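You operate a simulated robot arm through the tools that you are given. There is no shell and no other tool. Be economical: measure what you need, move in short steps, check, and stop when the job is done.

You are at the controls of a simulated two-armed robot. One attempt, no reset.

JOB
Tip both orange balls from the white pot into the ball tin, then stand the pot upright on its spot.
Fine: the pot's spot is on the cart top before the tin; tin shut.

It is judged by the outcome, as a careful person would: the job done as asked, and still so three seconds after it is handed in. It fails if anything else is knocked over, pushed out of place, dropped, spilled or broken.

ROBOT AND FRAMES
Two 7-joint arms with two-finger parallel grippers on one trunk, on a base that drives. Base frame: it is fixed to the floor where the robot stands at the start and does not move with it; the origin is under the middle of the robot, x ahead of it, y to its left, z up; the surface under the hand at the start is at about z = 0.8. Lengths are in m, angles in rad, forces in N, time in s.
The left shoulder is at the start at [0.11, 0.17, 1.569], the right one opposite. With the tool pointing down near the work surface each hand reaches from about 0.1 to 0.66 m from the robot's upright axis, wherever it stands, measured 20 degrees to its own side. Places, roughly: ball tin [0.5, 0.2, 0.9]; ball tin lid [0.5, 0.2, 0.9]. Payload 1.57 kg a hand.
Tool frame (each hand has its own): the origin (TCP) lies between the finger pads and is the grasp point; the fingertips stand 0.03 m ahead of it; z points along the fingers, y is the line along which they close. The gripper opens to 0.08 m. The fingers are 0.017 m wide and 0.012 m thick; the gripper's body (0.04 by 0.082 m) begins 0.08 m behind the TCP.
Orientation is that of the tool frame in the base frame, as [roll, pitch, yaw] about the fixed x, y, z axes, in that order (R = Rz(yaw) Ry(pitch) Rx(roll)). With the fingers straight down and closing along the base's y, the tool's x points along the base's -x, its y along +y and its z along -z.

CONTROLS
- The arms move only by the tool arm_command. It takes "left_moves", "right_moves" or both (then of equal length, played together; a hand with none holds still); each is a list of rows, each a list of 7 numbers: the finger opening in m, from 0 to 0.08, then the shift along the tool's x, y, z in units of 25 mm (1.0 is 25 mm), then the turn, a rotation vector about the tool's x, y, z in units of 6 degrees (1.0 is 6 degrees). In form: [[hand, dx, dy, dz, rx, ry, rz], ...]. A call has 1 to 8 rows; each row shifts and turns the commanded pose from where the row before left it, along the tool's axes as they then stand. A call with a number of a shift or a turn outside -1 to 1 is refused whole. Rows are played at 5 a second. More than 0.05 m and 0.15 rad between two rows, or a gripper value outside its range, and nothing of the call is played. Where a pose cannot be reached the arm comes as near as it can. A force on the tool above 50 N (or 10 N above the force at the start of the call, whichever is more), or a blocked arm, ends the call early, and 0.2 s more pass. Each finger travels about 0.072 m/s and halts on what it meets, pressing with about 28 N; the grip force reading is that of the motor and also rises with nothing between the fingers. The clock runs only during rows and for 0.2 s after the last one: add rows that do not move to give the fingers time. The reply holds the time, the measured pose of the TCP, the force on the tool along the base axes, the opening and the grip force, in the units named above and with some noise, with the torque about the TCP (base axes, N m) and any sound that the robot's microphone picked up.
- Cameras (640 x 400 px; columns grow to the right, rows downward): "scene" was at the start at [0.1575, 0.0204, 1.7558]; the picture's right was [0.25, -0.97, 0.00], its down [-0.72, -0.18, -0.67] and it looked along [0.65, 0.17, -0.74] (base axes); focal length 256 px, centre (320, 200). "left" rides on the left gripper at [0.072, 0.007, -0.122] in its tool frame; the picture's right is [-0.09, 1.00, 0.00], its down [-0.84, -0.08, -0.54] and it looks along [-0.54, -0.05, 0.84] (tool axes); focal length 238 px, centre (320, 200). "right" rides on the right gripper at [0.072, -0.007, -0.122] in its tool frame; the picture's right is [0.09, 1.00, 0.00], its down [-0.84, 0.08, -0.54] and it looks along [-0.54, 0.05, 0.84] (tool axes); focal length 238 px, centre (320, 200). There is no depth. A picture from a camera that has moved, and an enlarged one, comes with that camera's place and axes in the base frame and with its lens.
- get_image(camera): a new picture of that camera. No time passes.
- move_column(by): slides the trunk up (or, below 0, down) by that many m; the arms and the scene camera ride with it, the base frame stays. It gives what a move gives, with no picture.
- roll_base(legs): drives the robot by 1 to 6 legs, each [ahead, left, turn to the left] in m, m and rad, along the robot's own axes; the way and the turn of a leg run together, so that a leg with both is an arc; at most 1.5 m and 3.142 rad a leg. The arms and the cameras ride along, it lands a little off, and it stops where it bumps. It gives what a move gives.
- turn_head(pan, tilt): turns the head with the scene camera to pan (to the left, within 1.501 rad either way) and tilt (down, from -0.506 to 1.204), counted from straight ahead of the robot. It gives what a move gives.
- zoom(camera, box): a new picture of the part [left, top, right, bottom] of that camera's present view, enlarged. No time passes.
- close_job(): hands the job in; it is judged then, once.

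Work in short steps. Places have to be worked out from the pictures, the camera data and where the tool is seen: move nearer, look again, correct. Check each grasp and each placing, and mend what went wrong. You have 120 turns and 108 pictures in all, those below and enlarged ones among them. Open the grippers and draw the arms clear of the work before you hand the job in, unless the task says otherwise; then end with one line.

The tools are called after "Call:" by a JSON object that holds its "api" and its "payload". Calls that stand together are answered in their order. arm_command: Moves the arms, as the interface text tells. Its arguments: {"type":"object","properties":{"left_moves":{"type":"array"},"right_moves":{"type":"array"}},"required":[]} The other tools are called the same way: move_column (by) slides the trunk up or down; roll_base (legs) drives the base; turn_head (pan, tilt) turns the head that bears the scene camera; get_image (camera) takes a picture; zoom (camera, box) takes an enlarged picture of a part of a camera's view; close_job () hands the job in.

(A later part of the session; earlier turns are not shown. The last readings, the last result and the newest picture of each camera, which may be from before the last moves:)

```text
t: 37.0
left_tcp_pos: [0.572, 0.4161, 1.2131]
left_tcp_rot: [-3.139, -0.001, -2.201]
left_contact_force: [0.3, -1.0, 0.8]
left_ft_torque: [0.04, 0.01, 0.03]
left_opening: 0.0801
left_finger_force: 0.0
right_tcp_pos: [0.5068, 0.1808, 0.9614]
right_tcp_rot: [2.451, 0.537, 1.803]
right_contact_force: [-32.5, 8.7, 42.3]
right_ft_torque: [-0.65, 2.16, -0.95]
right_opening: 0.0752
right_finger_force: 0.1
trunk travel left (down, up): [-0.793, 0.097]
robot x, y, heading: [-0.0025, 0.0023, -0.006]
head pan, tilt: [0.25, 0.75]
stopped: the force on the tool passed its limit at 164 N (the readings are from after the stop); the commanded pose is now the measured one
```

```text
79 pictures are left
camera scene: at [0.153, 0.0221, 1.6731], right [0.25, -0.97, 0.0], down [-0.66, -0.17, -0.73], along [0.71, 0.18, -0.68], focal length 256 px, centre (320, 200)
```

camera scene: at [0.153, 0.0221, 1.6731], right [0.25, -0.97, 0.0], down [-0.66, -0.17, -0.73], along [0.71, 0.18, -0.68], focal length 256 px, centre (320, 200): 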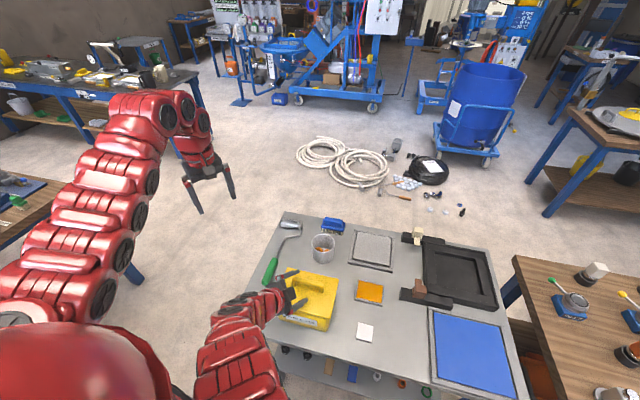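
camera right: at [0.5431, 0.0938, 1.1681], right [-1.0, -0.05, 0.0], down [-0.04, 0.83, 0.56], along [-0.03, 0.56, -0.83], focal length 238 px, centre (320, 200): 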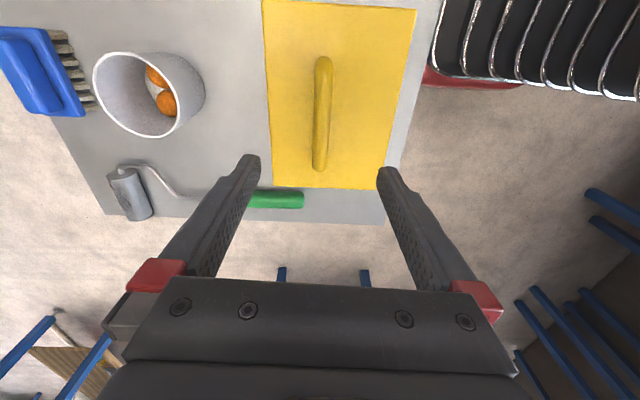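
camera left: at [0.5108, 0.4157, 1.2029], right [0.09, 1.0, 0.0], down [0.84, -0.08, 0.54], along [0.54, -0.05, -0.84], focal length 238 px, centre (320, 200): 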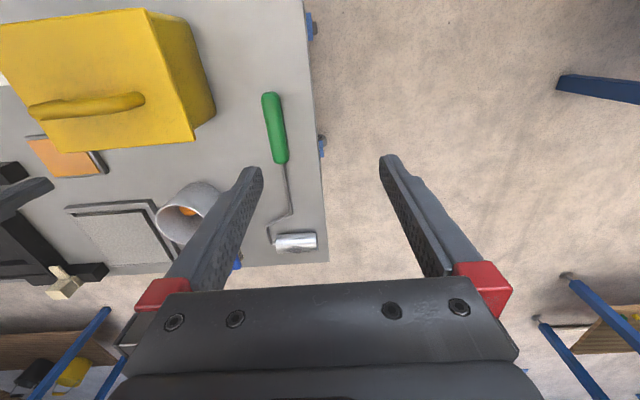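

Chaining those moves was a mistake. The right arm's elbow flipped, and lowering the trunk pressed its hand onto the tin. I'm raising the trunk straight back to unload it and then inspecting.

Call:
{"api": "move_column", "payload": {"by": 0.09}}

Call:
{"api": "get_image", "payload": {"camera": "scene"}}

Call:
{"api": "zoom", "payload": {"camera": "scene", "box": [200, 200, 400, 325]}}

```text
t: 38.2
left_tcp_pos: [0.5776, 0.413, 1.301]
left_tcp_rot: [3.141, -0.002, -2.203]
left_contact_force: [0.7, 0.7, -0.8]
left_ft_torque: [0.03, 0.01, 0.0]
left_opening: 0.0801
left_finger_force: 0.1
right_tcp_pos: [0.5119, 0.1807, 1.0492]
right_tcp_rot: [2.456, 0.536, 1.807]
right_contact_force: [-0.3, 0.4, -0.4]
right_ft_torque: [0.01, -0.02, 0.02]
right_opening: 0.0802
right_finger_force: 0.0
trunk travel left (down, up): [-0.883, 0.007]
robot x, y, heading: [0.0014, 0.0019, 0.0]
head pan, tilt: [0.25, 0.75]
```

```text
78 pictures are left
camera scene: at [0.1601, 0.0213, 1.7626], right [0.25, -0.97, 0.0], down [-0.66, -0.17, -0.73], along [0.71, 0.18, -0.68], focal length 256 px, centre (320, 200)
```

scene: 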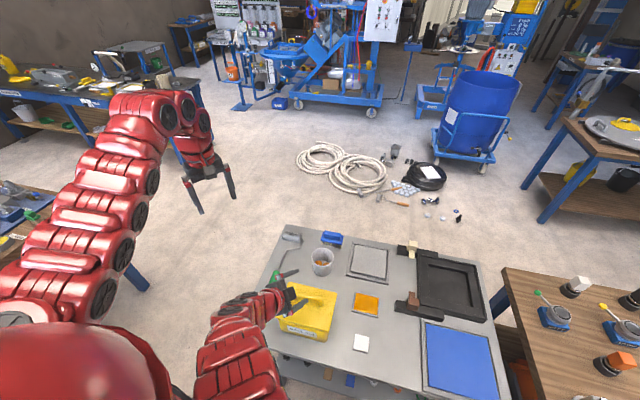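

```text
3.20 times, centred on (300, 262) of scene
camera zoom: at [0.1601, 0.0213, 1.7626], right [0.25, -0.97, 0.0], down [-0.66, -0.17, -0.73], along [0.71, 0.18, -0.68], focal length 818 px, centre (384, 0)
```

zoom: 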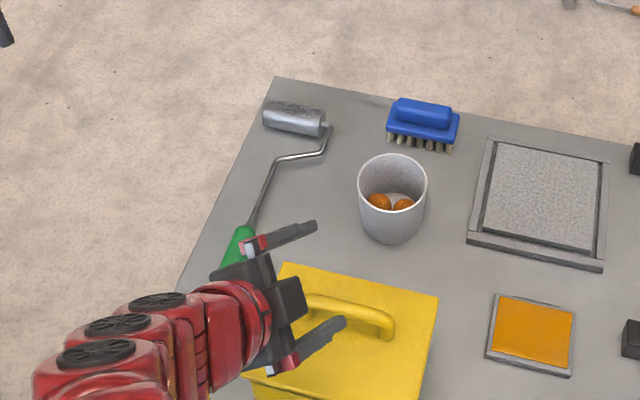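

The tin has not moved: the lid's corner is still at (0.598, 0.074). Only the arm branch has changed, and this elbow-low pose suits fingers-forward tilts. I'll carefully square up the right hand's orientation while rising slightly.

Call:
{"api": "arm_command", "payload": {"right_moves": [[0.08, 0, 0.3, -0.35, 0, 0.5, 1], [0.08, 0, 0.3, -0.35, 0, 0.5, 1], [0.08, 0, 0.13, -0.15, 0, 0.5, 1], [0.08, 0, 0.13, -0.15, 0, 0.5, 1], [0.08, 0, 0.13, -0.15, 0, 0.5, 1]]}}

Call:
{"api": "get_image", "payload": {"camera": "scene"}}

```text
t: 39.6
left_tcp_pos: [0.5788, 0.4177, 1.3014]
left_tcp_rot: [-3.141, 0.0, -2.198]
left_contact_force: [-0.7, 0.1, -0.7]
left_ft_torque: [0.0, 0.0, 0.02]
left_opening: 0.0799
left_finger_force: 0.1
right_tcp_pos: [0.5407, 0.2484, 1.0883]
right_tcp_rot: [2.392, 0.001, 1.483]
right_contact_force: [-0.2, 0.9, 0.8]
right_ft_torque: [0.0, 0.01, 0.02]
right_opening: 0.0801
right_finger_force: 0.0
right hand out of reach, approached as far as the arm can: row 1, 2, 3, 4, 5
trunk travel left (down, up): [-0.883, 0.007]
robot x, y, heading: [0.0012, 0.0007, 0.001]
head pan, tilt: [0.25, 0.75]
stopped in row 5 (right hand): the arm was blocked; the commanded pose is now the measured one
```

```text
76 pictures are left
camera scene: at [0.161, 0.0217, 1.7625], right [0.25, -0.97, 0.0], down [-0.66, -0.17, -0.73], along [0.71, 0.18, -0.68], focal length 256 px, centre (320, 200)
```

scene: 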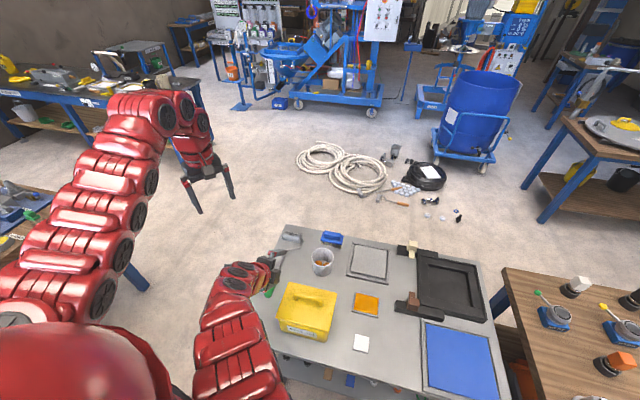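

The right arm keeps twisting left, so I'll get it out of there: straight up first, then untilt. That sequence worked before.

Call:
{"api": "arm_command", "payload": {"right_moves": [[0.08, 0, 0.68, -0.73, 0, 0, 0], [0.08, 0, 0.68, -0.73, 0, 0, 0], [0.08, 0, 0.68, -0.73, 0, 0, 0], [0.08, 0, 0.68, -0.73, 0, 0, 0], [0.08, 0, 0.68, -0.73, 0, 0, 0], [0.08, 0, 0.68, -0.73, 0, 0, 0], [0.08, 0, 0.68, -0.73, 0, 0, 0], [0.08, 0, 0.68, -0.73, 0, 0, 0]]}}

```text
t: 41.4
left_tcp_pos: [0.5767, 0.4155, 1.3009]
left_tcp_rot: [3.141, 0.001, -2.201]
left_contact_force: [-0.2, -0.3, -1.4]
left_ft_torque: [0.01, -0.02, 0.01]
left_opening: 0.0798
left_finger_force: 0.1
right_tcp_pos: [0.5645, 0.2623, 1.2836]
right_tcp_rot: [2.399, -0.011, 1.456]
right_contact_force: [-0.5, 0.4, 0.2]
right_ft_torque: [0.03, -0.02, 0.05]
right_opening: 0.08
right_finger_force: 0.1
right hand out of reach, approached as far as the arm can: row 1, 2, 3, 4, 5, 6
trunk travel left (down, up): [-0.883, 0.007]
robot x, y, heading: [0.0006, 0.0013, 0.0]
head pan, tilt: [0.25, 0.75]
```

Up cleanly at z 1.28. Next I untilt and turn the yaw back, in place.

Call:
{"api": "arm_command", "payload": {"right_moves": [[0.08, 0, 0, 0, 1, 0, 0], [0.08, 0, 0, 0, 1, 0, 0], [0.08, 0, 0, 0, 1, 0, 0], [0.08, 0, 0, 0, 1, 0, 0], [0.08, 0, 0, 0, 1, 0, 0], [0.08, 0, 0, 0, 1, 0, 0], [0.08, 0, 0, 0, 1, 0, 0]]}}

Call:
{"api": "get_image", "payload": {"camera": "scene"}}

```text
t: 42.5
left_tcp_pos: [0.5797, 0.4202, 1.3018]
left_tcp_rot: [-3.136, 0.013, -2.191]
left_contact_force: [3.7, 2.9, 1.9]
left_ft_torque: [-0.44, 0.56, 0.02]
left_opening: 0.0799
left_finger_force: 0.1
right_tcp_pos: [0.5466, 0.2795, 1.2786]
right_tcp_rot: [2.851, 0.002, 1.504]
right_contact_force: [-5.1, -3.6, -2.0]
right_ft_torque: [0.37, -0.62, 0.44]
right_opening: 0.0802
right_finger_force: 0.0
trunk travel left (down, up): [-0.883, 0.007]
robot x, y, heading: [0.0022, -0.0019, -0.004]
head pan, tilt: [0.25, 0.75]
stopped in row 5 (left hand): the force on the tool passed its limit at 71 N (the readings are from after the stop); the commanded pose is now the measured one
```

```text
75 pictures are left
camera scene: at [0.1609, 0.0223, 1.7626], right [0.25, -0.97, 0.0], down [-0.66, -0.17, -0.73], along [0.71, 0.18, -0.68], focal length 256 px, centre (320, 200)
```

scene: 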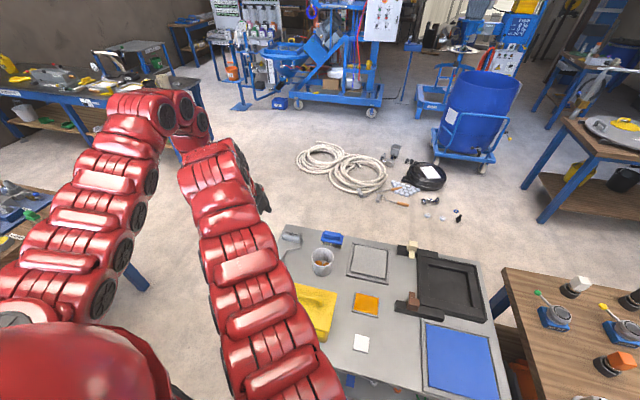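

The two hands brushed each other up there. I'm moving the right hand away to −y while it finishes untilting.

Call:
{"api": "arm_command", "payload": {"right_moves": [[0.08, -1, 0, 0, 0, 0, 0], [0.08, -1, 0, 0, 0, 0, 0], [0.08, -1, 0, 0, 0, 0, 0], [0.08, -1, 0, 0, 0.7, 0, 0], [0.08, -1, 0, 0, 0.7, 0, 0], [0.08, -1, 0, 0, 0.7, 0, 0], [0.08, -1, 0, 0, 0.7, 0, 0], [0.08, -1, 0, 0, 0, 0, 0]]}}

Call:
{"api": "arm_command", "payload": {"right_moves": [[0.08, -1, 0, 0, 0, 0, 0], [0.08, -1, 0, 0, 0, 0, 0], [0.08, -1, 0, 0, 0, 0, 0], [0.08, -1, 0, 0, 0, 0, 0], [0.08, -1, 0, 0, 0, 0, 0], [0.08, -1, 0, 0, 0, 0, 0]]}}

Call:
{"api": "get_image", "payload": {"camera": "scene"}}

```text
t: 44.3
left_tcp_pos: [0.5796, 0.42, 1.3018]
left_tcp_rot: [-3.136, 0.01, -2.19]
left_contact_force: [-0.2, 0.8, 0.5]
left_ft_torque: [0.03, 0.0, -0.02]
left_opening: 0.0799
left_finger_force: 0.1
right_tcp_pos: [0.548, 0.1133, 1.2823]
right_tcp_rot: [-3.141, 0.001, 1.503]
right_contact_force: [0.0, -0.3, 0.5]
right_ft_torque: [0.01, -0.02, 0.04]
right_opening: 0.0802
right_finger_force: 0.1
right hand out of reach, approached as far as the arm can: row 5, 8
trunk travel left (down, up): [-0.883, 0.007]
robot x, y, heading: [0.0021, -0.001, -0.009]
head pan, tilt: [0.25, 0.75]
```

```text
t: 45.7
left_tcp_pos: [0.5803, 0.4187, 1.3015]
left_tcp_rot: [-3.137, 0.012, -2.192]
left_contact_force: [0.5, -0.2, 0.0]
left_ft_torque: [0.01, -0.02, -0.01]
left_opening: 0.08
left_finger_force: 0.0
right_tcp_pos: [0.5466, 0.113, 1.2829]
right_tcp_rot: [-3.14, -0.001, 1.503]
right_contact_force: [-0.1, 0.4, 1.0]
right_ft_torque: [0.02, -0.02, 0.02]
right_opening: 0.0801
right_finger_force: 0.0
right hand out of reach, approached as far as the arm can: row 1, 2, 3, 4, 5, 6
trunk travel left (down, up): [-0.883, 0.007]
robot x, y, heading: [0.0018, 0.0009, -0.0]
head pan, tilt: [0.25, 0.75]
```

```text
74 pictures are left
camera scene: at [0.1611, 0.0212, 1.7626], right [0.25, -0.97, 0.0], down [-0.66, -0.17, -0.73], along [0.71, 0.18, -0.68], focal length 256 px, centre (320, 200)
```

scene: 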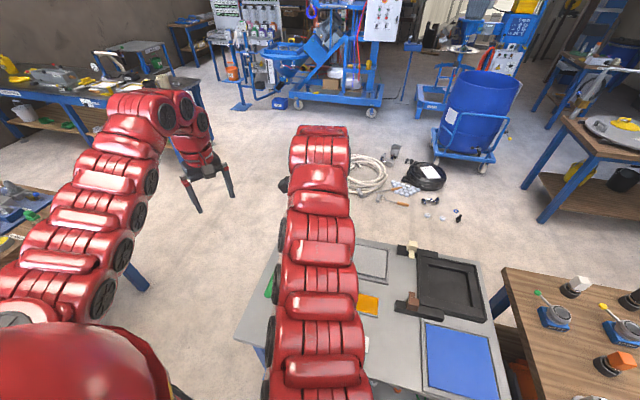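

The right arm sits at its wrist-roll limit in this yaw. I'll return it to its neutral yaw and park it to the right. Then I'll have the left hand take the handle from its left side (fingers along −y), where the lid's turn is just wrist roll.

Call:
{"api": "arm_command", "payload": {"right_moves": [[0.08, 0, 0, 0, 0, 0, -1], [0.08, 0, 0, 0, 0, 0, -1], [0.08, 0, 0, 0, 0, 0, -1], [0.08, 0, 0, 0, 0, 0, -1], [0.08, 0, 0, 0, 0, 0, -1], [0.08, 0, 0, 0, 0, 0, -1], [0.08, 0, 0, 0, 0, 0, -1], [0.08, 0, 0, 0, 0, 0, -1]]}}

Call:
{"api": "arm_command", "payload": {"right_moves": [[0.08, 0, 0, 0, 0, 0, -1], [0.08, 0, 0, 0, 0, 0, -1], [0.08, 0, 0, 0, 0, 0, -1], [0.08, 0, 0, 0, 0, 0, -1], [0.08, 0, 0, 0, 0, 0, -1], [0.08, 0, 0, 0, 0, 0, -1], [0.08, 0, 0, 0, 0, 0, -1], [0.08, 0, 0, 0, 0, 0, -0.6]]}}

```text
t: 47.5
left_tcp_pos: [0.5801, 0.4173, 1.3023]
left_tcp_rot: [-3.136, 0.011, -2.192]
left_contact_force: [0.0, -0.2, -0.3]
left_ft_torque: [-0.02, -0.01, 0.02]
left_opening: 0.0797
left_finger_force: 0.0
right_tcp_pos: [0.5485, 0.114, 1.283]
right_tcp_rot: [3.141, 0.0, 2.342]
right_contact_force: [-0.6, -0.7, 0.3]
right_ft_torque: [-0.02, 0.01, 0.01]
right_opening: 0.08
right_finger_force: 0.1
trunk travel left (down, up): [-0.883, 0.007]
robot x, y, heading: [0.001, -0.0041, 0.001]
head pan, tilt: [0.25, 0.75]
```

```text
t: 49.3
left_tcp_pos: [0.5799, 0.418, 1.3028]
left_tcp_rot: [-3.135, 0.01, -2.192]
left_contact_force: [0.2, 0.4, 0.1]
left_ft_torque: [-0.01, 0.04, -0.01]
left_opening: 0.0798
left_finger_force: 0.0
right_tcp_pos: [0.5463, 0.1134, 1.2845]
right_tcp_rot: [-3.141, -0.003, 3.14]
right_contact_force: [0.0, -0.3, 0.3]
right_ft_torque: [-0.03, -0.01, 0.0]
right_opening: 0.0801
right_finger_force: 0.1
trunk travel left (down, up): [-0.883, 0.007]
robot x, y, heading: [0.0051, 0.0012, 0.002]
head pan, tilt: [0.25, 0.75]
```

Right is neutral again. It goes out to −y while the left turns toward yaw +90°.

Call:
{"api": "arm_command", "payload": {"right_moves": [[0.08, 0, -1, 0, 0, 0, 0], [0.08, 0, -1, 0, 0, 0, 0], [0.08, 0, -1, 0, 0, 0, 0], [0.08, 0, -1, 0, 0, 0, 0], [0.08, 0, -1, 0, 0, 0, 0], [0.08, 0, -1, 0, 0, 0, 0], [0.08, 0, -1, 0, 0, 0, 0], [0.08, 0, -1, 0, 0, 0, 0]], "left_moves": [[0.08, 0, 0, 0, 0, 0, 1], [0.08, 0, 0, 0, 0, 0, 1], [0.08, 0, 0, 0, 0, 0, 1], [0.08, 0, 0, 0, 0, 0, 1], [0.08, 0, 0, 0, 0, 0, 1], [0.08, 0, 0, 0, 0, 0, 1], [0.08, 0, 0, 0, 0, 0, 1], [0.08, 0, 0, 0, 0, 0, 1]]}}

Call:
{"api": "arm_command", "payload": {"right_moves": [[0.08, 0, -1, 0, 0, 0, 0], [0.08, 0, -1, 0, 0, 0, 0], [0.08, 0, -1, 0, 0, 0, 0], [0.08, 0, -1, 0, 0, 0, 0], [0.08, 0, 0, 0, 0, 0, 0], [0.08, 0, 0, 0, 0, 0, 0], [0.08, 0, 0, 0, 0, 0, 0], [0.08, 0, 0, 0, 0, 0, 0]], "left_moves": [[0.08, 0, 0, 0, 0, 0, 1], [0.08, 0, 0, 0, 0, 0, 1], [0.08, 0, 0, 0, 0, 0, 1], [0.08, 0, 0, 0, 0, 0, 1], [0.08, 0, 0, 0, 0, 0, 1], [0.08, 0, 0, 0, 0, 0, 1], [0.08, 0, 0, 0, 0, 0, 1], [0.08, 0, 0, 0, 0, 0, 1]]}}

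Call:
{"api": "arm_command", "payload": {"left_moves": [[0.08, 0, 0, 0, 0, 0, 1], [0.08, 0, 0, 0, 0, 0, 1], [0.08, 0, 0, 0, 0, 0, 1], [0.08, 0, 0, 0, 0, 0, 1], [0.08, 0, 0, 0, 0, 0, 1], [0.08, 0, 0, 0, 0, 0, 1], [0.08, 0, 0, 0, 0, 0, 1], [0.08, 0, 0, 0, 0, 0, 1]]}}

```text
t: 51.1
left_tcp_pos: [0.5798, 0.4177, 1.3012]
left_tcp_rot: [3.137, 0.01, -3.033]
left_contact_force: [-0.1, 1.3, 0.3]
left_ft_torque: [0.0, 0.01, 0.0]
left_opening: 0.0799
left_finger_force: 0.0
right_tcp_pos: [0.5471, 0.1132, 1.2841]
right_tcp_rot: [3.141, -0.002, 3.136]
right_contact_force: [0.0, 0.0, -0.1]
right_ft_torque: [-0.01, 0.04, 0.0]
right_opening: 0.0797
right_finger_force: 0.0
right hand out of reach, approached as far as the arm can: row 1, 2, 3, 4, 5, 6, 7, 8
trunk travel left (down, up): [-0.883, 0.007]
robot x, y, heading: [-0.0013, -0.0009, -0.0]
head pan, tilt: [0.25, 0.75]
```

```text
t: 52.9
left_tcp_pos: [0.5808, 0.4184, 1.3024]
left_tcp_rot: [3.13, 0.004, 2.414]
left_contact_force: [0.2, -1.1, 0.4]
left_ft_torque: [-0.01, 0.0, 0.0]
left_opening: 0.0799
left_finger_force: 0.1
right_tcp_pos: [0.5473, 0.1137, 1.2835]
right_tcp_rot: [3.141, -0.001, 3.136]
right_contact_force: [-0.4, 0.8, 0.6]
right_ft_torque: [-0.01, -0.01, 0.03]
right_opening: 0.0801
right_finger_force: 0.0
right hand out of reach, approached as far as the arm can: row 1, 2, 3, 4
trunk travel left (down, up): [-0.883, 0.007]
robot x, y, heading: [-0.0003, 0.0017, -0.001]
head pan, tilt: [0.25, 0.75]
```

```text
t: 54.7
left_tcp_pos: [0.5802, 0.4182, 1.3019]
left_tcp_rot: [3.132, -0.006, 1.577]
left_contact_force: [-1.1, -0.8, 0.0]
left_ft_torque: [-0.04, 0.0, 0.01]
left_opening: 0.0801
left_finger_force: 0.1
right_tcp_pos: [0.5473, 0.114, 1.2821]
right_tcp_rot: [3.141, -0.002, 3.137]
right_contact_force: [-0.6, 0.0, 0.6]
right_ft_torque: [-0.01, 0.05, 0.01]
right_opening: 0.08
right_finger_force: 0.0
trunk travel left (down, up): [-0.883, 0.007]
robot x, y, heading: [-0.0005, 0.0073, 0.0]
head pan, tilt: [0.25, 0.75]
```

The right arm is stuck at y≈0.113 on an odd branch. I'll try reaching it further forward and up before moving −y.

Call:
{"api": "arm_command", "payload": {"right_moves": [[0.08, -1, 0, -0.5, 0, 0, 0], [0.08, -1, 0, -0.5, 0, 0, 0], [0.08, -1, 0, -0.5, 0, 0, 0], [0.08, -1, 0, -0.5, 0, 0, 0], [0.08, 0, -1, 0, 0, 0, 0], [0.08, 0, -1, 0, 0, 0, 0], [0.08, 0, -1, 0, 0, 0, 0], [0.08, 0, -1, 0, 0, 0, 0]]}}

Call:
{"api": "get_image", "payload": {"camera": "scene"}}

Call:
{"api": "get_image", "payload": {"camera": "left"}}

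```text
t: 56.5
left_tcp_pos: [0.5808, 0.418, 1.3025]
left_tcp_rot: [3.13, -0.007, 1.578]
left_contact_force: [0.0, -0.6, -1.3]
left_ft_torque: [0.02, 0.01, -0.01]
left_opening: 0.0799
left_finger_force: 0.0
right_tcp_pos: [0.6439, 0.0098, 1.3271]
right_tcp_rot: [3.141, 0.001, 3.136]
right_contact_force: [-0.5, 0.5, 0.5]
right_ft_torque: [0.02, 0.01, 0.01]
right_opening: 0.0799
right_finger_force: 0.0
right hand out of reach, approached as far as the arm can: row 4, 8
trunk travel left (down, up): [-0.883, 0.007]
robot x, y, heading: [-0.0007, -0.0032, -0.0]
head pan, tilt: [0.25, 0.75]
```

```text
73 pictures are left
camera scene: at [0.1609, 0.0207, 1.7626], right [0.25, -0.97, 0.0], down [-0.66, -0.17, -0.73], along [0.71, 0.18, -0.68], focal length 256 px, centre (320, 200)
```

scene: 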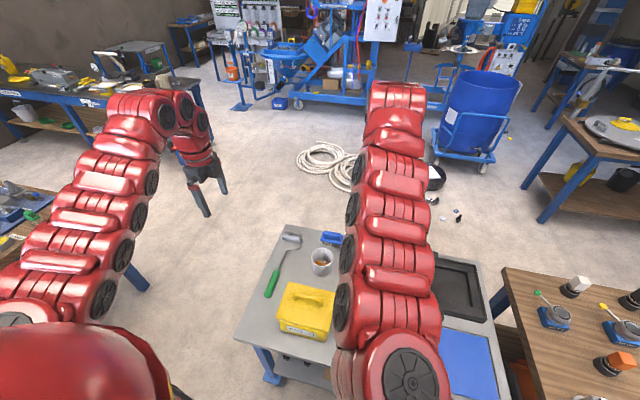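

```text
72 pictures are left
camera left: at [0.5861, 0.4891, 1.4252], right [1.0, -0.09, 0.01], down [-0.08, -0.84, 0.54], along [-0.04, -0.53, -0.84], focal length 238 px, centre (320, 200)
```

left: 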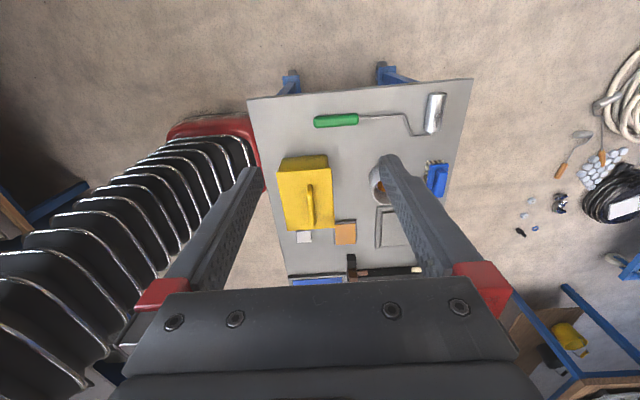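

The right hand is free again, and I can also see the base front sits at about x 0.22, so I have ~0.15 m of room. I'm parking the right hand at y≈−0.17.

Call:
{"api": "arm_command", "payload": {"right_moves": [[0.08, 0.3, -1, 0, 0, 0, 0], [0.08, 0.3, -1, 0, 0, 0, 0], [0.08, 0.3, -1, 0, 0, 0, 0], [0.08, 0.3, -1, 0, 0, 0, 0], [0.08, 0, -1, 0, 0, 0, 0], [0.08, 0, -1, 0, 0, 0, 0], [0.08, 0, -1, 0, 0, 0, 0]], "left_moves": [[0.08, -0.3, -0.1, -0.2, 0, -1, 0], [0.08, -0.3, -0.1, -0.2, 0, -1, 0], [0.08, -0.3, -0.1, -0.2, 0, -1, 0], [0.08, 0, 0, -0.2, 0, -1, 0], [0.08, 0, 0, 0, 0, -1, 0], [0.08, 0, 0, 0, 0, -1, 0], [0.08, 0, 0, 0, 0, -1, 0]]}}

```text
t: 58.1
left_tcp_pos: [0.5672, 0.3836, 1.3111]
left_tcp_rot: [3.127, 0.727, 1.567]
left_contact_force: [0.4, 0.7, 0.0]
left_ft_torque: [-0.02, 0.01, -0.01]
left_opening: 0.0799
left_finger_force: 0.1
left hand out of reach, approached as far as the arm can: row 4, 6, 7
right_tcp_pos: [0.6219, -0.1643, 1.3013]
right_tcp_rot: [3.141, -0.003, 3.139]
right_contact_force: [-0.6, 0.3, 0.3]
right_ft_torque: [-0.01, -0.01, -0.01]
right_opening: 0.0797
right_finger_force: 0.1
right hand out of reach, approached as far as the arm can: row 1, 2, 3, 4, 6
trunk travel left (down, up): [-0.883, 0.007]
robot x, y, heading: [0.0029, 0.0019, -0.004]
head pan, tilt: [0.25, 0.75]
```

The left tilts well so far (42°). I'm continuing to a horizontal hand pointing −y.

Call:
{"api": "arm_command", "payload": {"left_moves": [[0.08, 0, 0, 0, 0, -1, 0], [0.08, 0, 0, 0, 0, -1, 0], [0.08, 0, 0, 0, 0, -1, 0], [0.08, 0, 0, 0, 0, -1, 0], [0.08, 0, 0, 0, 0, -1, 0], [0.08, 0, 0, 0, 0, -1, 0], [0.08, 0, 0, 0, 0, -1, 0], [0.08, 0, 0, 0, 0, -1, 0]]}}

Call:
{"api": "get_image", "payload": {"camera": "scene"}}

```text
t: 59.9
left_tcp_pos: [0.5238, 0.3034, 1.2884]
left_tcp_rot: [3.102, 1.251, 1.539]
left_contact_force: [-1.1, -0.6, -1.0]
left_ft_torque: [0.0, 0.0, 0.03]
left_opening: 0.0799
left_finger_force: 0.0
left hand out of reach, approached as far as the arm can: row 1, 2, 3, 4, 5, 6, 7, 8
right_tcp_pos: [0.6203, -0.1655, 1.3034]
right_tcp_rot: [-3.141, -0.004, 3.137]
right_contact_force: [0.0, -0.1, 0.2]
right_ft_torque: [0.02, -0.03, -0.01]
right_opening: 0.0803
right_finger_force: 0.0
trunk travel left (down, up): [-0.883, 0.007]
robot x, y, heading: [-0.0002, 0.0002, 0.002]
head pan, tilt: [0.25, 0.75]
```

```text
71 pictures are left
camera scene: at [0.1592, 0.0213, 1.7628], right [0.25, -0.97, 0.0], down [-0.66, -0.17, -0.73], along [0.71, 0.18, -0.68], focal length 256 px, centre (320, 200)
```

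scene: 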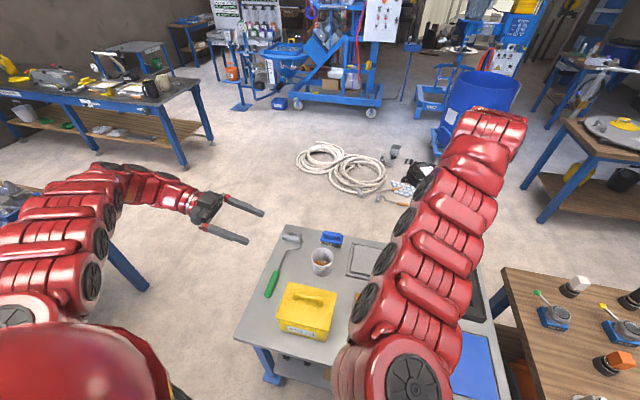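

That works: the hand points −y at 72°. I'm lowering the trunk by 0.2 (both hands stay above z 1.05) and viewing.

Call:
{"api": "move_column", "payload": {"by": -0.2}}

Call:
{"api": "arm_command", "payload": {"left_moves": [[0.08, 0, 0, 0, 0, -1, 0], [0.08, 0, 0, 0, 0, -1, 0], [0.08, 0, 0, 0, 0, -1, 0]]}}

Call:
{"api": "get_image", "payload": {"camera": "scene"}}

Call:
{"api": "get_image", "payload": {"camera": "left"}}

```text
t: 62.1
left_tcp_pos: [0.5243, 0.3038, 1.0879]
left_tcp_rot: [3.109, 1.248, 1.543]
left_contact_force: [-0.1, -0.7, -0.5]
left_ft_torque: [-0.01, -0.01, -0.02]
left_opening: 0.0799
left_finger_force: 0.0
right_tcp_pos: [0.6212, -0.1648, 1.1024]
right_tcp_rot: [-3.141, -0.001, 3.137]
right_contact_force: [-0.1, -0.4, 0.1]
right_ft_torque: [-0.01, 0.02, 0.0]
right_opening: 0.0803
right_finger_force: 0.1
trunk travel left (down, up): [-0.683, 0.207]
robot x, y, heading: [-0.0025, -0.002, 0.003]
head pan, tilt: [0.25, 0.75]
```

```text
t: 62.9
left_tcp_pos: [0.5131, 0.2798, 1.0814]
left_tcp_rot: [3.076, 1.408, 1.512]
left_contact_force: [-0.4, 0.4, -0.3]
left_ft_torque: [-0.01, -0.01, 0.01]
left_opening: 0.0801
left_finger_force: 0.1
left hand out of reach, approached as far as the arm can: row 1, 2, 3
right_tcp_pos: [0.6213, -0.1658, 1.1034]
right_tcp_rot: [3.141, -0.001, 3.136]
right_contact_force: [0.1, 0.5, 0.2]
right_ft_torque: [0.0, -0.01, -0.02]
right_opening: 0.0803
right_finger_force: 0.0
trunk travel left (down, up): [-0.683, 0.207]
robot x, y, heading: [-0.0017, -0.0036, 0.002]
head pan, tilt: [0.25, 0.75]
```

```text
70 pictures are left
camera scene: at [0.1612, 0.021, 1.5626], right [0.25, -0.97, 0.0], down [-0.66, -0.17, -0.73], along [0.71, 0.18, -0.68], focal length 256 px, centre (320, 200)
```

scene: 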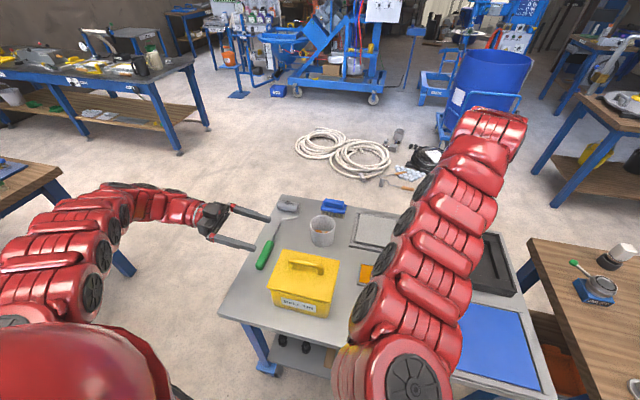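

```text
69 pictures are left
camera left: at [0.5197, 0.4123, 1.0301], right [0.99, -0.01, 0.1], down [-0.09, 0.4, 0.91], along [-0.05, -0.92, 0.4], focal length 238 px, centre (320, 200)
```

left: 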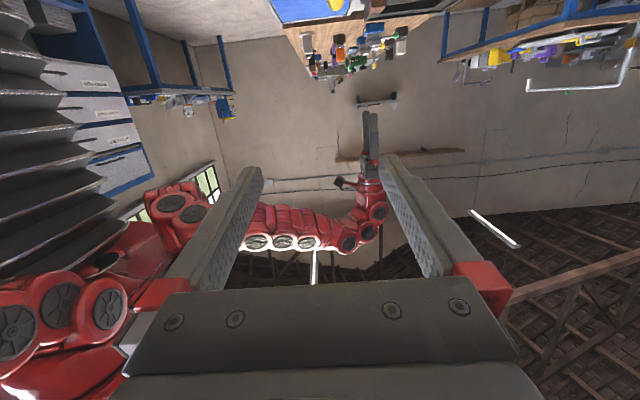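

The hand is now nearly horizontal, dipping about 9°. I'll bring it over the handle, staying at z≈1.02.

Call:
{"api": "arm_command", "payload": {"left_moves": [[0.08, 0.3, 0.14, 0.75, 0, 0, 0], [0.08, 0.3, 0.14, 0.75, 0, 0, 0], [0.08, 0.3, 0.14, 0.75, 0, 0, 0], [0.08, 0.3, 0.14, 0.75, 0, 0, 0], [0.08, 0.3, 0.14, 0.75, 0, 0, 0], [0.08, 0.3, 0.14, 0.75, 0, 0, 0]]}}

Call:
{"api": "zoom", "payload": {"camera": "scene", "box": [180, 200, 380, 325]}}

```text
t: 64.3
left_tcp_pos: [0.5351, 0.1741, 1.0175]
left_tcp_rot: [3.078, 1.408, 1.513]
left_contact_force: [0.2, 0.0, 0.3]
left_ft_torque: [-0.01, -0.02, -0.01]
left_opening: 0.0801
left_finger_force: 0.2
right_tcp_pos: [0.6203, -0.1657, 1.1011]
right_tcp_rot: [3.141, -0.004, 3.137]
right_contact_force: [-0.7, -0.1, 0.0]
right_ft_torque: [0.08, -0.01, 0.01]
right_opening: 0.0803
right_finger_force: 0.1
trunk travel left (down, up): [-0.683, 0.207]
robot x, y, heading: [-0.0008, -0.0023, 0.0]
head pan, tilt: [0.25, 0.75]
```

```text
3.20 times, centred on (280, 262) of scene
camera zoom: at [0.1616, 0.0204, 1.5625], right [0.25, -0.97, 0.0], down [-0.66, -0.17, -0.73], along [0.71, 0.18, -0.68], focal length 818 px, centre (448, 0)
```

zoom: 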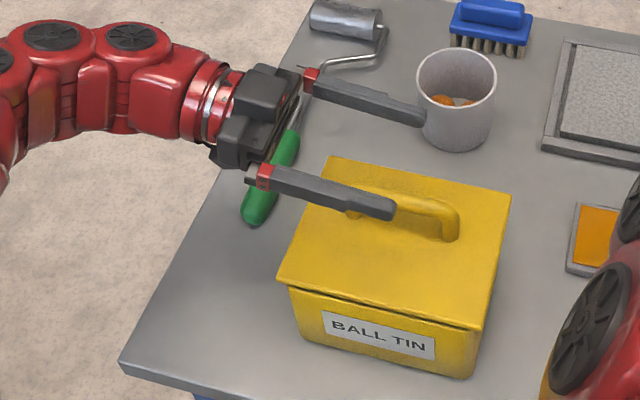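

Well placed: the fingers straddle the handle from above. I'm descending to z≈0.94.

Call:
{"api": "arm_command", "payload": {"left_moves": [[0.08, 0.8, -0.03, 0.13, 0, 0, 0], [0.08, 0.8, -0.03, 0.13, 0, 0, 0], [0.08, 0.8, -0.03, 0.13, 0, 0, 0], [0.08, 0.75, -0.03, 0.13, 0, 0, 0]]}}

Call:
{"api": "zoom", "payload": {"camera": "scene", "box": [180, 200, 380, 325]}}

Call:
{"api": "zoom", "payload": {"camera": "right", "box": [200, 0, 640, 220]}}

```text
t: 65.3
left_tcp_pos: [0.5319, 0.1764, 0.9382]
left_tcp_rot: [3.09, 1.409, 1.528]
left_contact_force: [-0.3, -0.1, 0.3]
left_ft_torque: [-0.01, -0.01, 0.02]
left_opening: 0.0801
left_finger_force: 0.0
right_tcp_pos: [0.6224, -0.1654, 1.1017]
right_tcp_rot: [-3.141, -0.004, 3.136]
right_contact_force: [-0.2, 0.4, 0.5]
right_ft_torque: [0.02, -0.02, 0.01]
right_opening: 0.0797
right_finger_force: 0.1
trunk travel left (down, up): [-0.683, 0.207]
robot x, y, heading: [-0.0003, -0.0014, 0.003]
head pan, tilt: [0.25, 0.75]
```

```text
3.20 times, centred on (280, 262) of scene
camera zoom: at [0.1616, 0.021, 1.5625], right [0.25, -0.97, 0.0], down [-0.66, -0.17, -0.73], along [0.71, 0.18, -0.68], focal length 818 px, centre (448, 0)
```

zoom: 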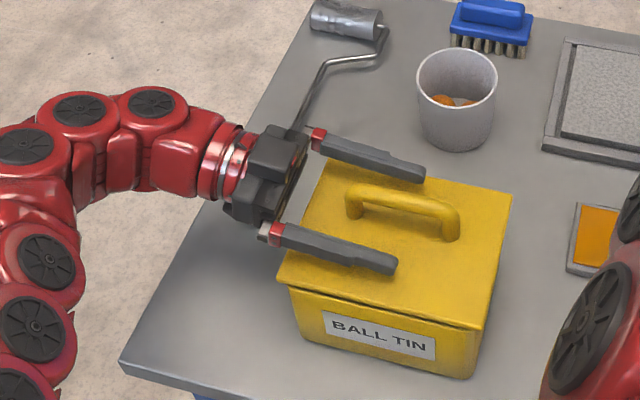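

```text
1.45 times, centred on (420, 110) of right
camera zoom: at [0.5492, -0.1715, 1.224], right [-0.09, 1.0, 0.0], down [0.84, 0.07, 0.54], along [0.54, 0.05, -0.84], focal length 347 px, centre (174, 331)
```

zoom: 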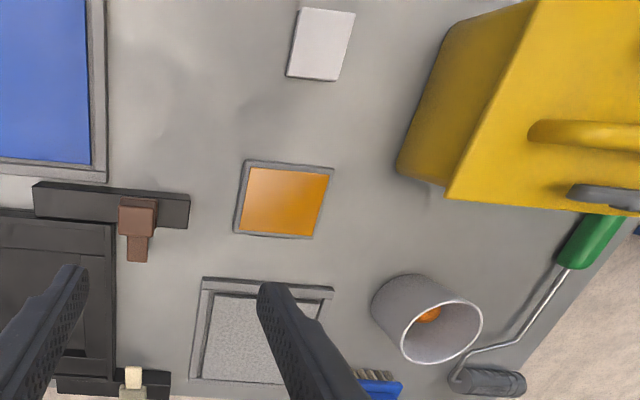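

The handle lies between the fingers, slightly nearer the far one. I'll shift +7 mm in x, drop 4 mm, then close.

Call:
{"api": "arm_command", "payload": {"left_moves": [[0.08, 0.18, 0.28, 0, 0, 0, 0], [0.05, 0, 0, 0, 0, 0, 0], [0.03, 0, 0, 0, 0, 0, 0], [0.0, 0, 0, 0, 0, 0, 0], [0.0, 0, 0, 0, 0, 0, 0], [0.0, 0, 0, 0, 0, 0, 0], [0.0, 0, 0, 0, 0, 0, 0]]}}

Call:
{"api": "zoom", "payload": {"camera": "scene", "box": [180, 200, 380, 325]}}

```text
t: 66.9
left_tcp_pos: [0.5405, 0.1771, 0.9349]
left_tcp_rot: [3.074, 1.406, 1.513]
left_contact_force: [10.0, 2.5, 9.3]
left_ft_torque: [0.35, 0.23, -0.2]
left_opening: 0.016
left_finger_force: 30.8
right_tcp_pos: [0.6225, -0.1654, 1.1032]
right_tcp_rot: [3.141, -0.002, 3.136]
right_contact_force: [0.6, 0.9, -0.1]
right_ft_torque: [-0.01, 0.0, -0.01]
right_opening: 0.0798
right_finger_force: 0.0
trunk travel left (down, up): [-0.683, 0.207]
robot x, y, heading: [-0.0015, -0.0011, -0.004]
head pan, tilt: [0.25, 0.75]
```

```text
3.20 times, centred on (280, 262) of scene
camera zoom: at [0.1621, 0.0209, 1.5626], right [0.25, -0.97, 0.0], down [-0.66, -0.17, -0.73], along [0.71, 0.18, -0.68], focal length 818 px, centre (448, 0)
```

zoom: 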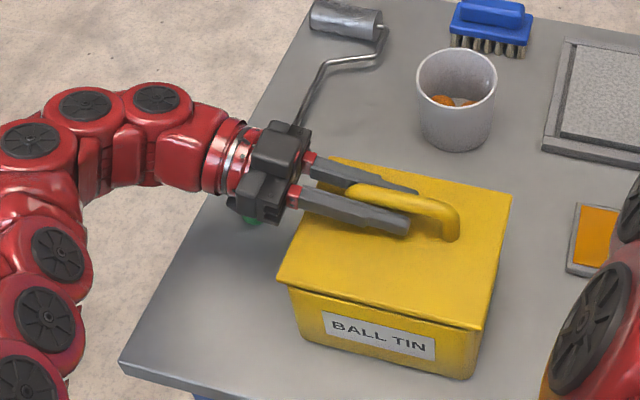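

The handle is gripped at 16 mm. I'll open in small steps along the arc about the front edge, rolling the hand with the lid and watching forces.

Call:
{"api": "arm_command", "payload": {"left_moves": [[0.0, -0.34, -0.14, -0.057, -0.164, 0, 0.987], [0.0, -0.34, -0.14, -0.057, -0.164, 0, 0.987]]}}

```text
t: 67.5
left_tcp_pos: [0.5322, 0.1774, 0.9503]
left_tcp_rot: [2.198, 1.3, 0.652]
left_contact_force: [11.3, 2.7, 3.7]
left_ft_torque: [0.33, -0.03, -0.08]
left_opening: 0.0157
left_finger_force: 31.3
right_tcp_pos: [0.6224, -0.1649, 1.1013]
right_tcp_rot: [-3.14, -0.004, 3.134]
right_contact_force: [0.0, 0.0, 0.7]
right_ft_torque: [0.02, 0.01, 0.02]
right_opening: 0.0801
right_finger_force: 0.1
trunk travel left (down, up): [-0.683, 0.207]
robot x, y, heading: [-0.0005, -0.0017, 0.001]
head pan, tilt: [0.25, 0.75]
```

Forces barely changed, so the arc fits. Continuing.

Call:
{"api": "arm_command", "payload": {"left_moves": [[0.0, -0.34, -0.14, -0.057, -0.164, 0, 0.987], [0.0, -0.34, -0.14, -0.057, -0.164, 0, 0.987], [0.0, -0.34, -0.14, -0.057, -0.164, 0, 0.987]]}}

Call:
{"api": "zoom", "payload": {"camera": "scene", "box": [180, 200, 380, 325]}}

```text
t: 68.2
left_tcp_pos: [0.5203, 0.1691, 0.9703]
left_tcp_rot: [1.796, 1.081, 0.28]
left_contact_force: [1.9, 12.4, 2.1]
left_ft_torque: [-0.04, 0.08, -2.18]
left_opening: 0.0168
left_finger_force: 32.1
right_tcp_pos: [0.6218, -0.1657, 1.1019]
right_tcp_rot: [-3.141, -0.003, 3.137]
right_contact_force: [-0.2, -0.6, 0.2]
right_ft_torque: [0.02, 0.01, 0.02]
right_opening: 0.0799
right_finger_force: 0.0
trunk travel left (down, up): [-0.683, 0.207]
robot x, y, heading: [-0.0003, -0.0003, 0.002]
head pan, tilt: [0.25, 0.75]
stopped in row 3 (left hand): the force on the tool passed its limit at 74 N (the readings are from after the stop); the commanded pose is now the measured one
```

```text
3.20 times, centred on (280, 262) of scene
camera zoom: at [0.1609, 0.0203, 1.5628], right [0.25, -0.97, 0.0], down [-0.66, -0.17, -0.73], along [0.71, 0.18, -0.68], focal length 818 px, centre (448, 0)
```

zoom: 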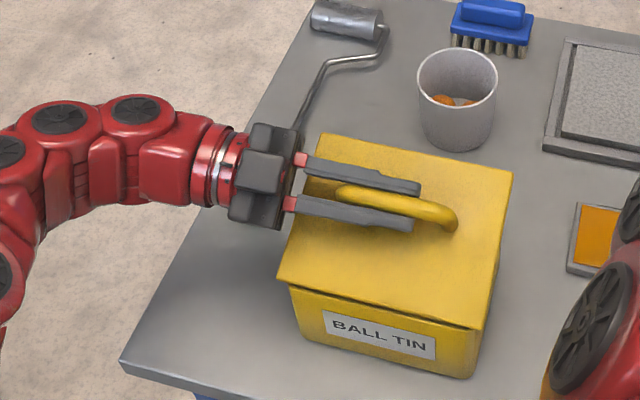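

The lid swings open about its front edge (27° now), but the hand lurched 8 mm along the bar. I'll relax that slide before continuing one step at a time.

Call:
{"api": "arm_command", "payload": {"left_moves": [[0.0, 0, 0, -0.15, 0, 0, 0], [0.0, 0, 0, -0.15, 0, 0, 0]]}}

```text
t: 68.8
left_tcp_pos: [0.5195, 0.1695, 0.9726]
left_tcp_rot: [1.802, 1.08, 0.273]
left_contact_force: [-5.1, -24.2, -7.5]
left_ft_torque: [0.85, -0.04, -1.66]
left_opening: 0.0162
left_finger_force: 31.8
right_tcp_pos: [0.6203, -0.1692, 1.1015]
right_tcp_rot: [3.137, -0.002, 3.135]
right_contact_force: [-0.3, 0.3, 0.0]
right_ft_torque: [0.0, -0.01, -0.01]
right_opening: 0.0801
right_finger_force: 0.1
trunk travel left (down, up): [-0.683, 0.207]
robot x, y, heading: [0.0006, -0.002, 0.0]
head pan, tilt: [0.25, 0.75]
```

That pulled the other way, so I'll keep this grip point. I'm undoing the slide and relieving the yaw twist.

Call:
{"api": "arm_command", "payload": {"left_moves": [[0.0, 0, 0, 0.2, 0.3, -0.15, 0.03], [0.0, 0, 0, 0, 0, 0, 0]]}}

```text
t: 69.4
left_tcp_pos: [0.5199, 0.1716, 0.9716]
left_tcp_rot: [1.799, 1.081, 0.249]
left_contact_force: [-6.6, -8.7, -3.4]
left_ft_torque: [0.24, 0.36, 2.25]
left_opening: 0.0163
left_finger_force: 31.6
right_tcp_pos: [0.6217, -0.1656, 1.1037]
right_tcp_rot: [-3.14, -0.002, 3.14]
right_contact_force: [0.0, 0.0, -0.4]
right_ft_torque: [-0.02, 0.0, 0.04]
right_opening: 0.08
right_finger_force: 0.0
trunk travel left (down, up): [-0.683, 0.207]
robot x, y, heading: [-0.0013, -0.004, 0.003]
head pan, tilt: [0.25, 0.75]
```

The twist reverses with under 2°, so I'll take half of it and continue single opening steps.

Call:
{"api": "arm_command", "payload": {"left_moves": [[0.0, -0.34, -0.142, -0.05, -0.28, 0.05, 0.99]]}}

Call:
{"api": "arm_command", "payload": {"left_moves": [[0.0, -0.34, -0.142, -0.05, -0.13, 0, 0.99]]}}

```text
t: 69.8
left_tcp_pos: [0.5161, 0.1656, 0.9787]
left_tcp_rot: [1.694, 0.983, 0.158]
left_contact_force: [-1.4, 4.3, -1.3]
left_ft_torque: [-0.5, 0.12, -0.63]
left_opening: 0.0156
left_finger_force: 31.0
right_tcp_pos: [0.6215, -0.1644, 1.1018]
right_tcp_rot: [3.141, -0.003, 3.137]
right_contact_force: [-0.5, -0.3, 0.6]
right_ft_torque: [0.02, 0.0, 0.03]
right_opening: 0.0799
right_finger_force: 0.1
trunk travel left (down, up): [-0.683, 0.207]
robot x, y, heading: [-0.0029, 0.0012, 0.005]
head pan, tilt: [0.25, 0.75]
stopped in row 1 (left hand): the force on the tool passed its limit at 79 N (the readings are from after the stop); the commanded pose is now the measured one
```

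```text
t: 70.2
left_tcp_pos: [0.5086, 0.1674, 0.9842]
left_tcp_rot: [1.66, 0.877, 0.136]
left_contact_force: [0.1, 0.0, -0.7]
left_ft_torque: [0.0, -0.01, -0.06]
left_opening: 0.0
left_finger_force: 21.2
right_tcp_pos: [0.6211, -0.1617, 1.1023]
right_tcp_rot: [-3.14, -0.002, 3.138]
right_contact_force: [0.0, 1.3, -0.1]
right_ft_torque: [-0.02, 0.05, 0.01]
right_opening: 0.0801
right_finger_force: 0.0
trunk travel left (down, up): [-0.683, 0.207]
robot x, y, heading: [-0.0038, -0.0004, 0.007]
head pan, tilt: [0.25, 0.75]
```

The grip slipped off the bar. Checking the lid.

Call:
{"api": "zoom", "payload": {"camera": "scene", "box": [180, 200, 380, 325]}}

```text
3.20 times, centred on (280, 262) of scene
camera zoom: at [0.1602, 0.0241, 1.5628], right [0.25, -0.97, 0.0], down [-0.66, -0.17, -0.73], along [0.71, 0.18, -0.68], focal length 818 px, centre (448, 0)
```

zoom: 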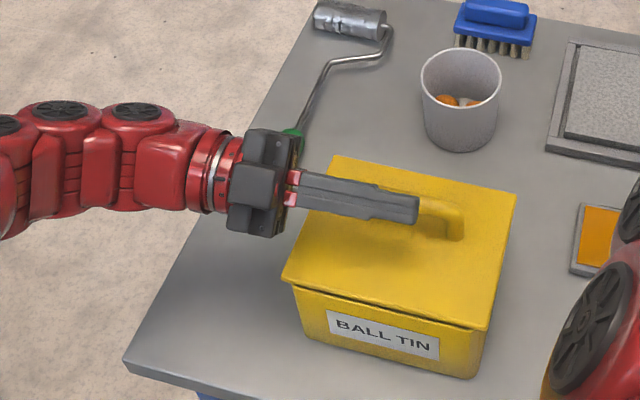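

The lid fell shut on its own, and the tin is still in place. My grip was too high on the bar. Before regripping I'll raise the hand and rehearse the rest of the roll in free air to check the arm tracks it.

Call:
{"api": "arm_command", "payload": {"left_moves": [[0.0, -0.77, 0.64, -0.06, 0, 0, 0], [0.08, -0.77, 0.64, -0.06, 0, 0, 0], [0.08, -0.77, 0.64, -0.06, 0, 0, 0], [0.08, -0.34, -0.142, -0.05, -0.09, 0, 1], [0.08, -0.34, -0.142, -0.05, -0.09, 0, 1], [0.08, -0.34, -0.142, -0.05, -0.09, 0, 1], [0.08, -0.34, -0.142, -0.05, -0.09, 0, 1], [0.08, -0.34, -0.142, -0.05, -0.09, 0, 1]]}}

Call:
{"api": "arm_command", "payload": {"left_moves": [[0.08, -0.34, -0.142, -0.05, -0.09, 0, 1], [0.08, -0.34, -0.142, -0.05, -0.09, 0, 1], [0.08, -0.34, -0.142, -0.05, -0.09, 0, 1], [0.08, -0.34, -0.142, -0.05, -0.09, 0, 1], [0.08, -0.34, -0.142, -0.05, -0.09, 0, 1]]}}

```text
t: 72.0
left_tcp_pos: [0.5148, 0.2039, 1.0244]
left_tcp_rot: [1.593, 0.355, 0.1]
left_contact_force: [0.8, -0.6, -0.3]
left_ft_torque: [-0.02, 0.01, 0.02]
left_opening: 0.0801
left_finger_force: 0.1
left hand out of reach, approached as far as the arm can: row 1, 2, 3, 4, 5, 6, 7, 8
right_tcp_pos: [0.6217, -0.1651, 1.1023]
right_tcp_rot: [3.141, -0.003, 3.136]
right_contact_force: [0.4, 0.3, -0.6]
right_ft_torque: [0.06, -0.01, 0.03]
right_opening: 0.0798
right_finger_force: 0.0
trunk travel left (down, up): [-0.683, 0.207]
robot x, y, heading: [0.0021, -0.0018, 0.002]
head pan, tilt: [0.25, 0.75]
```

```text
t: 73.2
left_tcp_pos: [0.5863, 0.1843, 1.1449]
left_tcp_rot: [1.544, -0.169, 0.106]
left_contact_force: [-0.4, 0.1, 0.5]
left_ft_torque: [0.0, -0.05, -0.02]
left_opening: 0.0801
left_finger_force: 0.0
left hand out of reach, approached as far as the arm can: row 1, 2, 3, 4, 5
right_tcp_pos: [0.622, -0.164, 1.1022]
right_tcp_rot: [-3.141, -0.005, 3.139]
right_contact_force: [-0.7, 1.0, -0.3]
right_ft_torque: [0.0, -0.04, 0.01]
right_opening: 0.0802
right_finger_force: 0.1
trunk travel left (down, up): [-0.683, 0.207]
robot x, y, heading: [-0.0045, -0.0002, 0.003]
head pan, tilt: [0.25, 0.75]
```

The rest of the roll is out of reach because the arm is folded too close. Backing the robot 0.15 m should open it up, and all hands are above everything.

Call:
{"api": "roll_base", "payload": {"legs": [[-0.15, 0, 0]]}}

Call:
{"api": "arm_command", "payload": {"left_moves": [[0.08, -0.5, 0, 0, 0, 0, 0], [0.08, -0.5, 0, 0, 0, 0, 0], [0.08, 0, 0, 0, 0, 0, 0]]}}

Call:
{"api": "get_image", "payload": {"camera": "scene"}}

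```text
t: 74.5
left_tcp_pos: [0.4359, 0.1825, 1.1452]
left_tcp_rot: [1.545, -0.168, 0.105]
left_contact_force: [-0.2, 0.1, 0.4]
left_ft_torque: [0.0, 0.01, 0.01]
left_opening: 0.0799
left_finger_force: 0.1
right_tcp_pos: [0.4742, -0.1647, 1.102]
right_tcp_rot: [3.141, -0.004, 3.137]
right_contact_force: [-0.4, -0.2, 0.0]
right_ft_torque: [-0.01, -0.01, -0.03]
right_opening: 0.08
right_finger_force: 0.1
trunk travel left (down, up): [-0.683, 0.207]
robot x, y, heading: [-0.1474, 0.0001, 0.005]
head pan, tilt: [0.25, 0.75]
```

```text
t: 75.3
left_tcp_pos: [0.4256, 0.1777, 1.1526]
left_tcp_rot: [1.545, -0.163, 0.104]
left_contact_force: [0.9, 0.1, 0.6]
left_ft_torque: [-0.03, 0.01, -0.01]
left_opening: 0.0803
left_finger_force: 0.1
left hand out of reach, approached as far as the arm can: row 1, 2
right_tcp_pos: [0.4733, -0.1651, 1.1021]
right_tcp_rot: [-3.141, -0.004, 3.137]
right_contact_force: [-0.2, -0.3, 0.1]
right_ft_torque: [-0.04, 0.03, 0.01]
right_opening: 0.0799
right_finger_force: 0.1
trunk travel left (down, up): [-0.683, 0.207]
robot x, y, heading: [-0.1472, -0.0025, 0.003]
head pan, tilt: [0.25, 0.75]
```

```text
62 pictures are left
camera scene: at [0.0133, 0.0214, 1.5625], right [0.25, -0.97, 0.0], down [-0.66, -0.17, -0.73], along [0.71, 0.18, -0.68], focal length 256 px, centre (320, 200)
```

scene: 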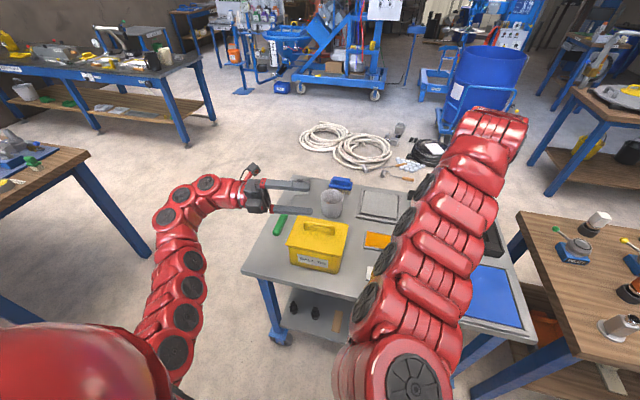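

The base moved fine. I'm testing the end-of-arc pose by lowering here (just before the tin, in free air) to z≈1.0.

Call:
{"api": "arm_command", "payload": {"left_moves": [[0.08, 0, -1, 0, 0, 0, 0], [0.08, 0, -1, 0, 0, 0, 0], [0.08, 0, -1, 0, 0, 0, 0], [0.08, 0, -1, 0, 0, 0, 0], [0.08, 0, -1, 0, 0, 0, 0], [0.08, 0, -1, 0, 0, 0, 0]]}}

```text
t: 76.7
left_tcp_pos: [0.455, 0.1707, 1.1044]
left_tcp_rot: [1.544, -0.167, 0.103]
left_contact_force: [0.7, 0.1, -0.2]
left_ft_torque: [0.0, 0.0, 0.0]
left_opening: 0.08
left_finger_force: 0.0
left hand out of reach, approached as far as the arm can: row 1, 2, 3, 4, 5, 6
right_tcp_pos: [0.4736, -0.1654, 1.1029]
right_tcp_rot: [-3.141, -0.001, 3.135]
right_contact_force: [-0.1, -0.6, 0.3]
right_ft_torque: [0.03, 0.02, -0.01]
right_opening: 0.08
right_finger_force: 0.0
trunk travel left (down, up): [-0.683, 0.207]
robot x, y, heading: [-0.1469, -0.0, 0.003]
head pan, tilt: [0.25, 0.75]
```

That limit is the wrist roll, not the distance. The gripper is symmetric, so I'll roll it the other way (about −280°) to start with the camera on top; the opening then turns through mid-range.

Call:
{"api": "arm_command", "payload": {"left_moves": [[0.08, 0, 0.3, 0, 0, 0, -1], [0.08, 0, 0.3, 0, 0, 0, -1], [0.08, 0, 0, 0, 0, 0, -1], [0.08, 0, 0, 0, 0, 0, -1], [0.08, 0, 0, 0, 0, 0, -1], [0.08, 0, 0, 0, 0, 0, -1], [0.08, 0, 0, 0, 0, 0, -1], [0.08, 0, 0, 0, 0, 0, -1]]}}

Call:
{"api": "arm_command", "payload": {"left_moves": [[0.08, 0, 0, 0, 0, 0, -1], [0.08, 0, 0, 0, 0, 0, -1], [0.08, 0, 0, 0, 0, 0, -1], [0.08, 0, 0, 0, 0, 0, -1], [0.08, 0, 0, 0, 0, 0, -1], [0.08, 0, 0, 0, 0, 0, -1], [0.08, 0, 0, 0, 0, 0, -1], [0.08, 0, 0, 0, 0, 0, -1]]}}

Call:
{"api": "arm_command", "payload": {"left_moves": [[0.08, 0, 0, 0, 0, 0, -1], [0.08, 0, 0, 0, 0, 0, -1], [0.08, 0, 0, 0, 0, 0, -1], [0.08, 0, 0, 0, 0, 0, -1], [0.08, 0, 0, 0, 0, 0, -1], [0.08, 0, 0, 0, 0, 0, -1], [0.08, 0, 0, 0, 0, 0, -1], [0.08, 0, 0, 0, 0, 0, -1]]}}

```text
t: 78.5
left_tcp_pos: [0.4515, 0.1719, 1.1156]
left_tcp_rot: [1.536, 0.671, 0.079]
left_contact_force: [-0.2, -0.4, -0.4]
left_ft_torque: [0.01, -0.01, 0.0]
left_opening: 0.0801
left_finger_force: 0.2
right_tcp_pos: [0.4738, -0.1641, 1.102]
right_tcp_rot: [-3.141, -0.001, 3.137]
right_contact_force: [0.7, -0.6, 0.2]
right_ft_torque: [0.0, -0.02, -0.03]
right_opening: 0.08
right_finger_force: 0.1
trunk travel left (down, up): [-0.683, 0.207]
robot x, y, heading: [-0.1483, -0.0004, 0.004]
head pan, tilt: [0.25, 0.75]
```

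```text
t: 80.3
left_tcp_pos: [0.4538, 0.1712, 1.117]
left_tcp_rot: [1.168, 1.504, -0.303]
left_contact_force: [0.2, 0.4, 0.4]
left_ft_torque: [0.02, -0.03, 0.0]
left_opening: 0.0801
left_finger_force: 0.0
right_tcp_pos: [0.4745, -0.1654, 1.1022]
right_tcp_rot: [3.14, 0.0, 3.135]
right_contact_force: [-0.1, -0.3, -0.7]
right_ft_torque: [-0.01, 0.01, -0.02]
right_opening: 0.0799
right_finger_force: 0.1
trunk travel left (down, up): [-0.683, 0.207]
robot x, y, heading: [-0.1469, 0.0023, 0.005]
head pan, tilt: [0.25, 0.75]
```

```text
t: 82.1
left_tcp_pos: [0.4522, 0.1708, 1.1177]
left_tcp_rot: [-1.533, 0.794, -3.017]
left_contact_force: [-0.8, 0.0, -0.1]
left_ft_torque: [-0.01, -0.02, -0.02]
left_opening: 0.0801
left_finger_force: 0.1
right_tcp_pos: [0.4728, -0.1659, 1.1025]
right_tcp_rot: [3.141, -0.002, 3.137]
right_contact_force: [-0.5, 0.1, -0.2]
right_ft_torque: [0.0, 0.0, 0.01]
right_opening: 0.0799
right_finger_force: 0.1
trunk travel left (down, up): [-0.683, 0.207]
robot x, y, heading: [-0.1489, 0.0023, -0.004]
head pan, tilt: [0.25, 0.75]
```

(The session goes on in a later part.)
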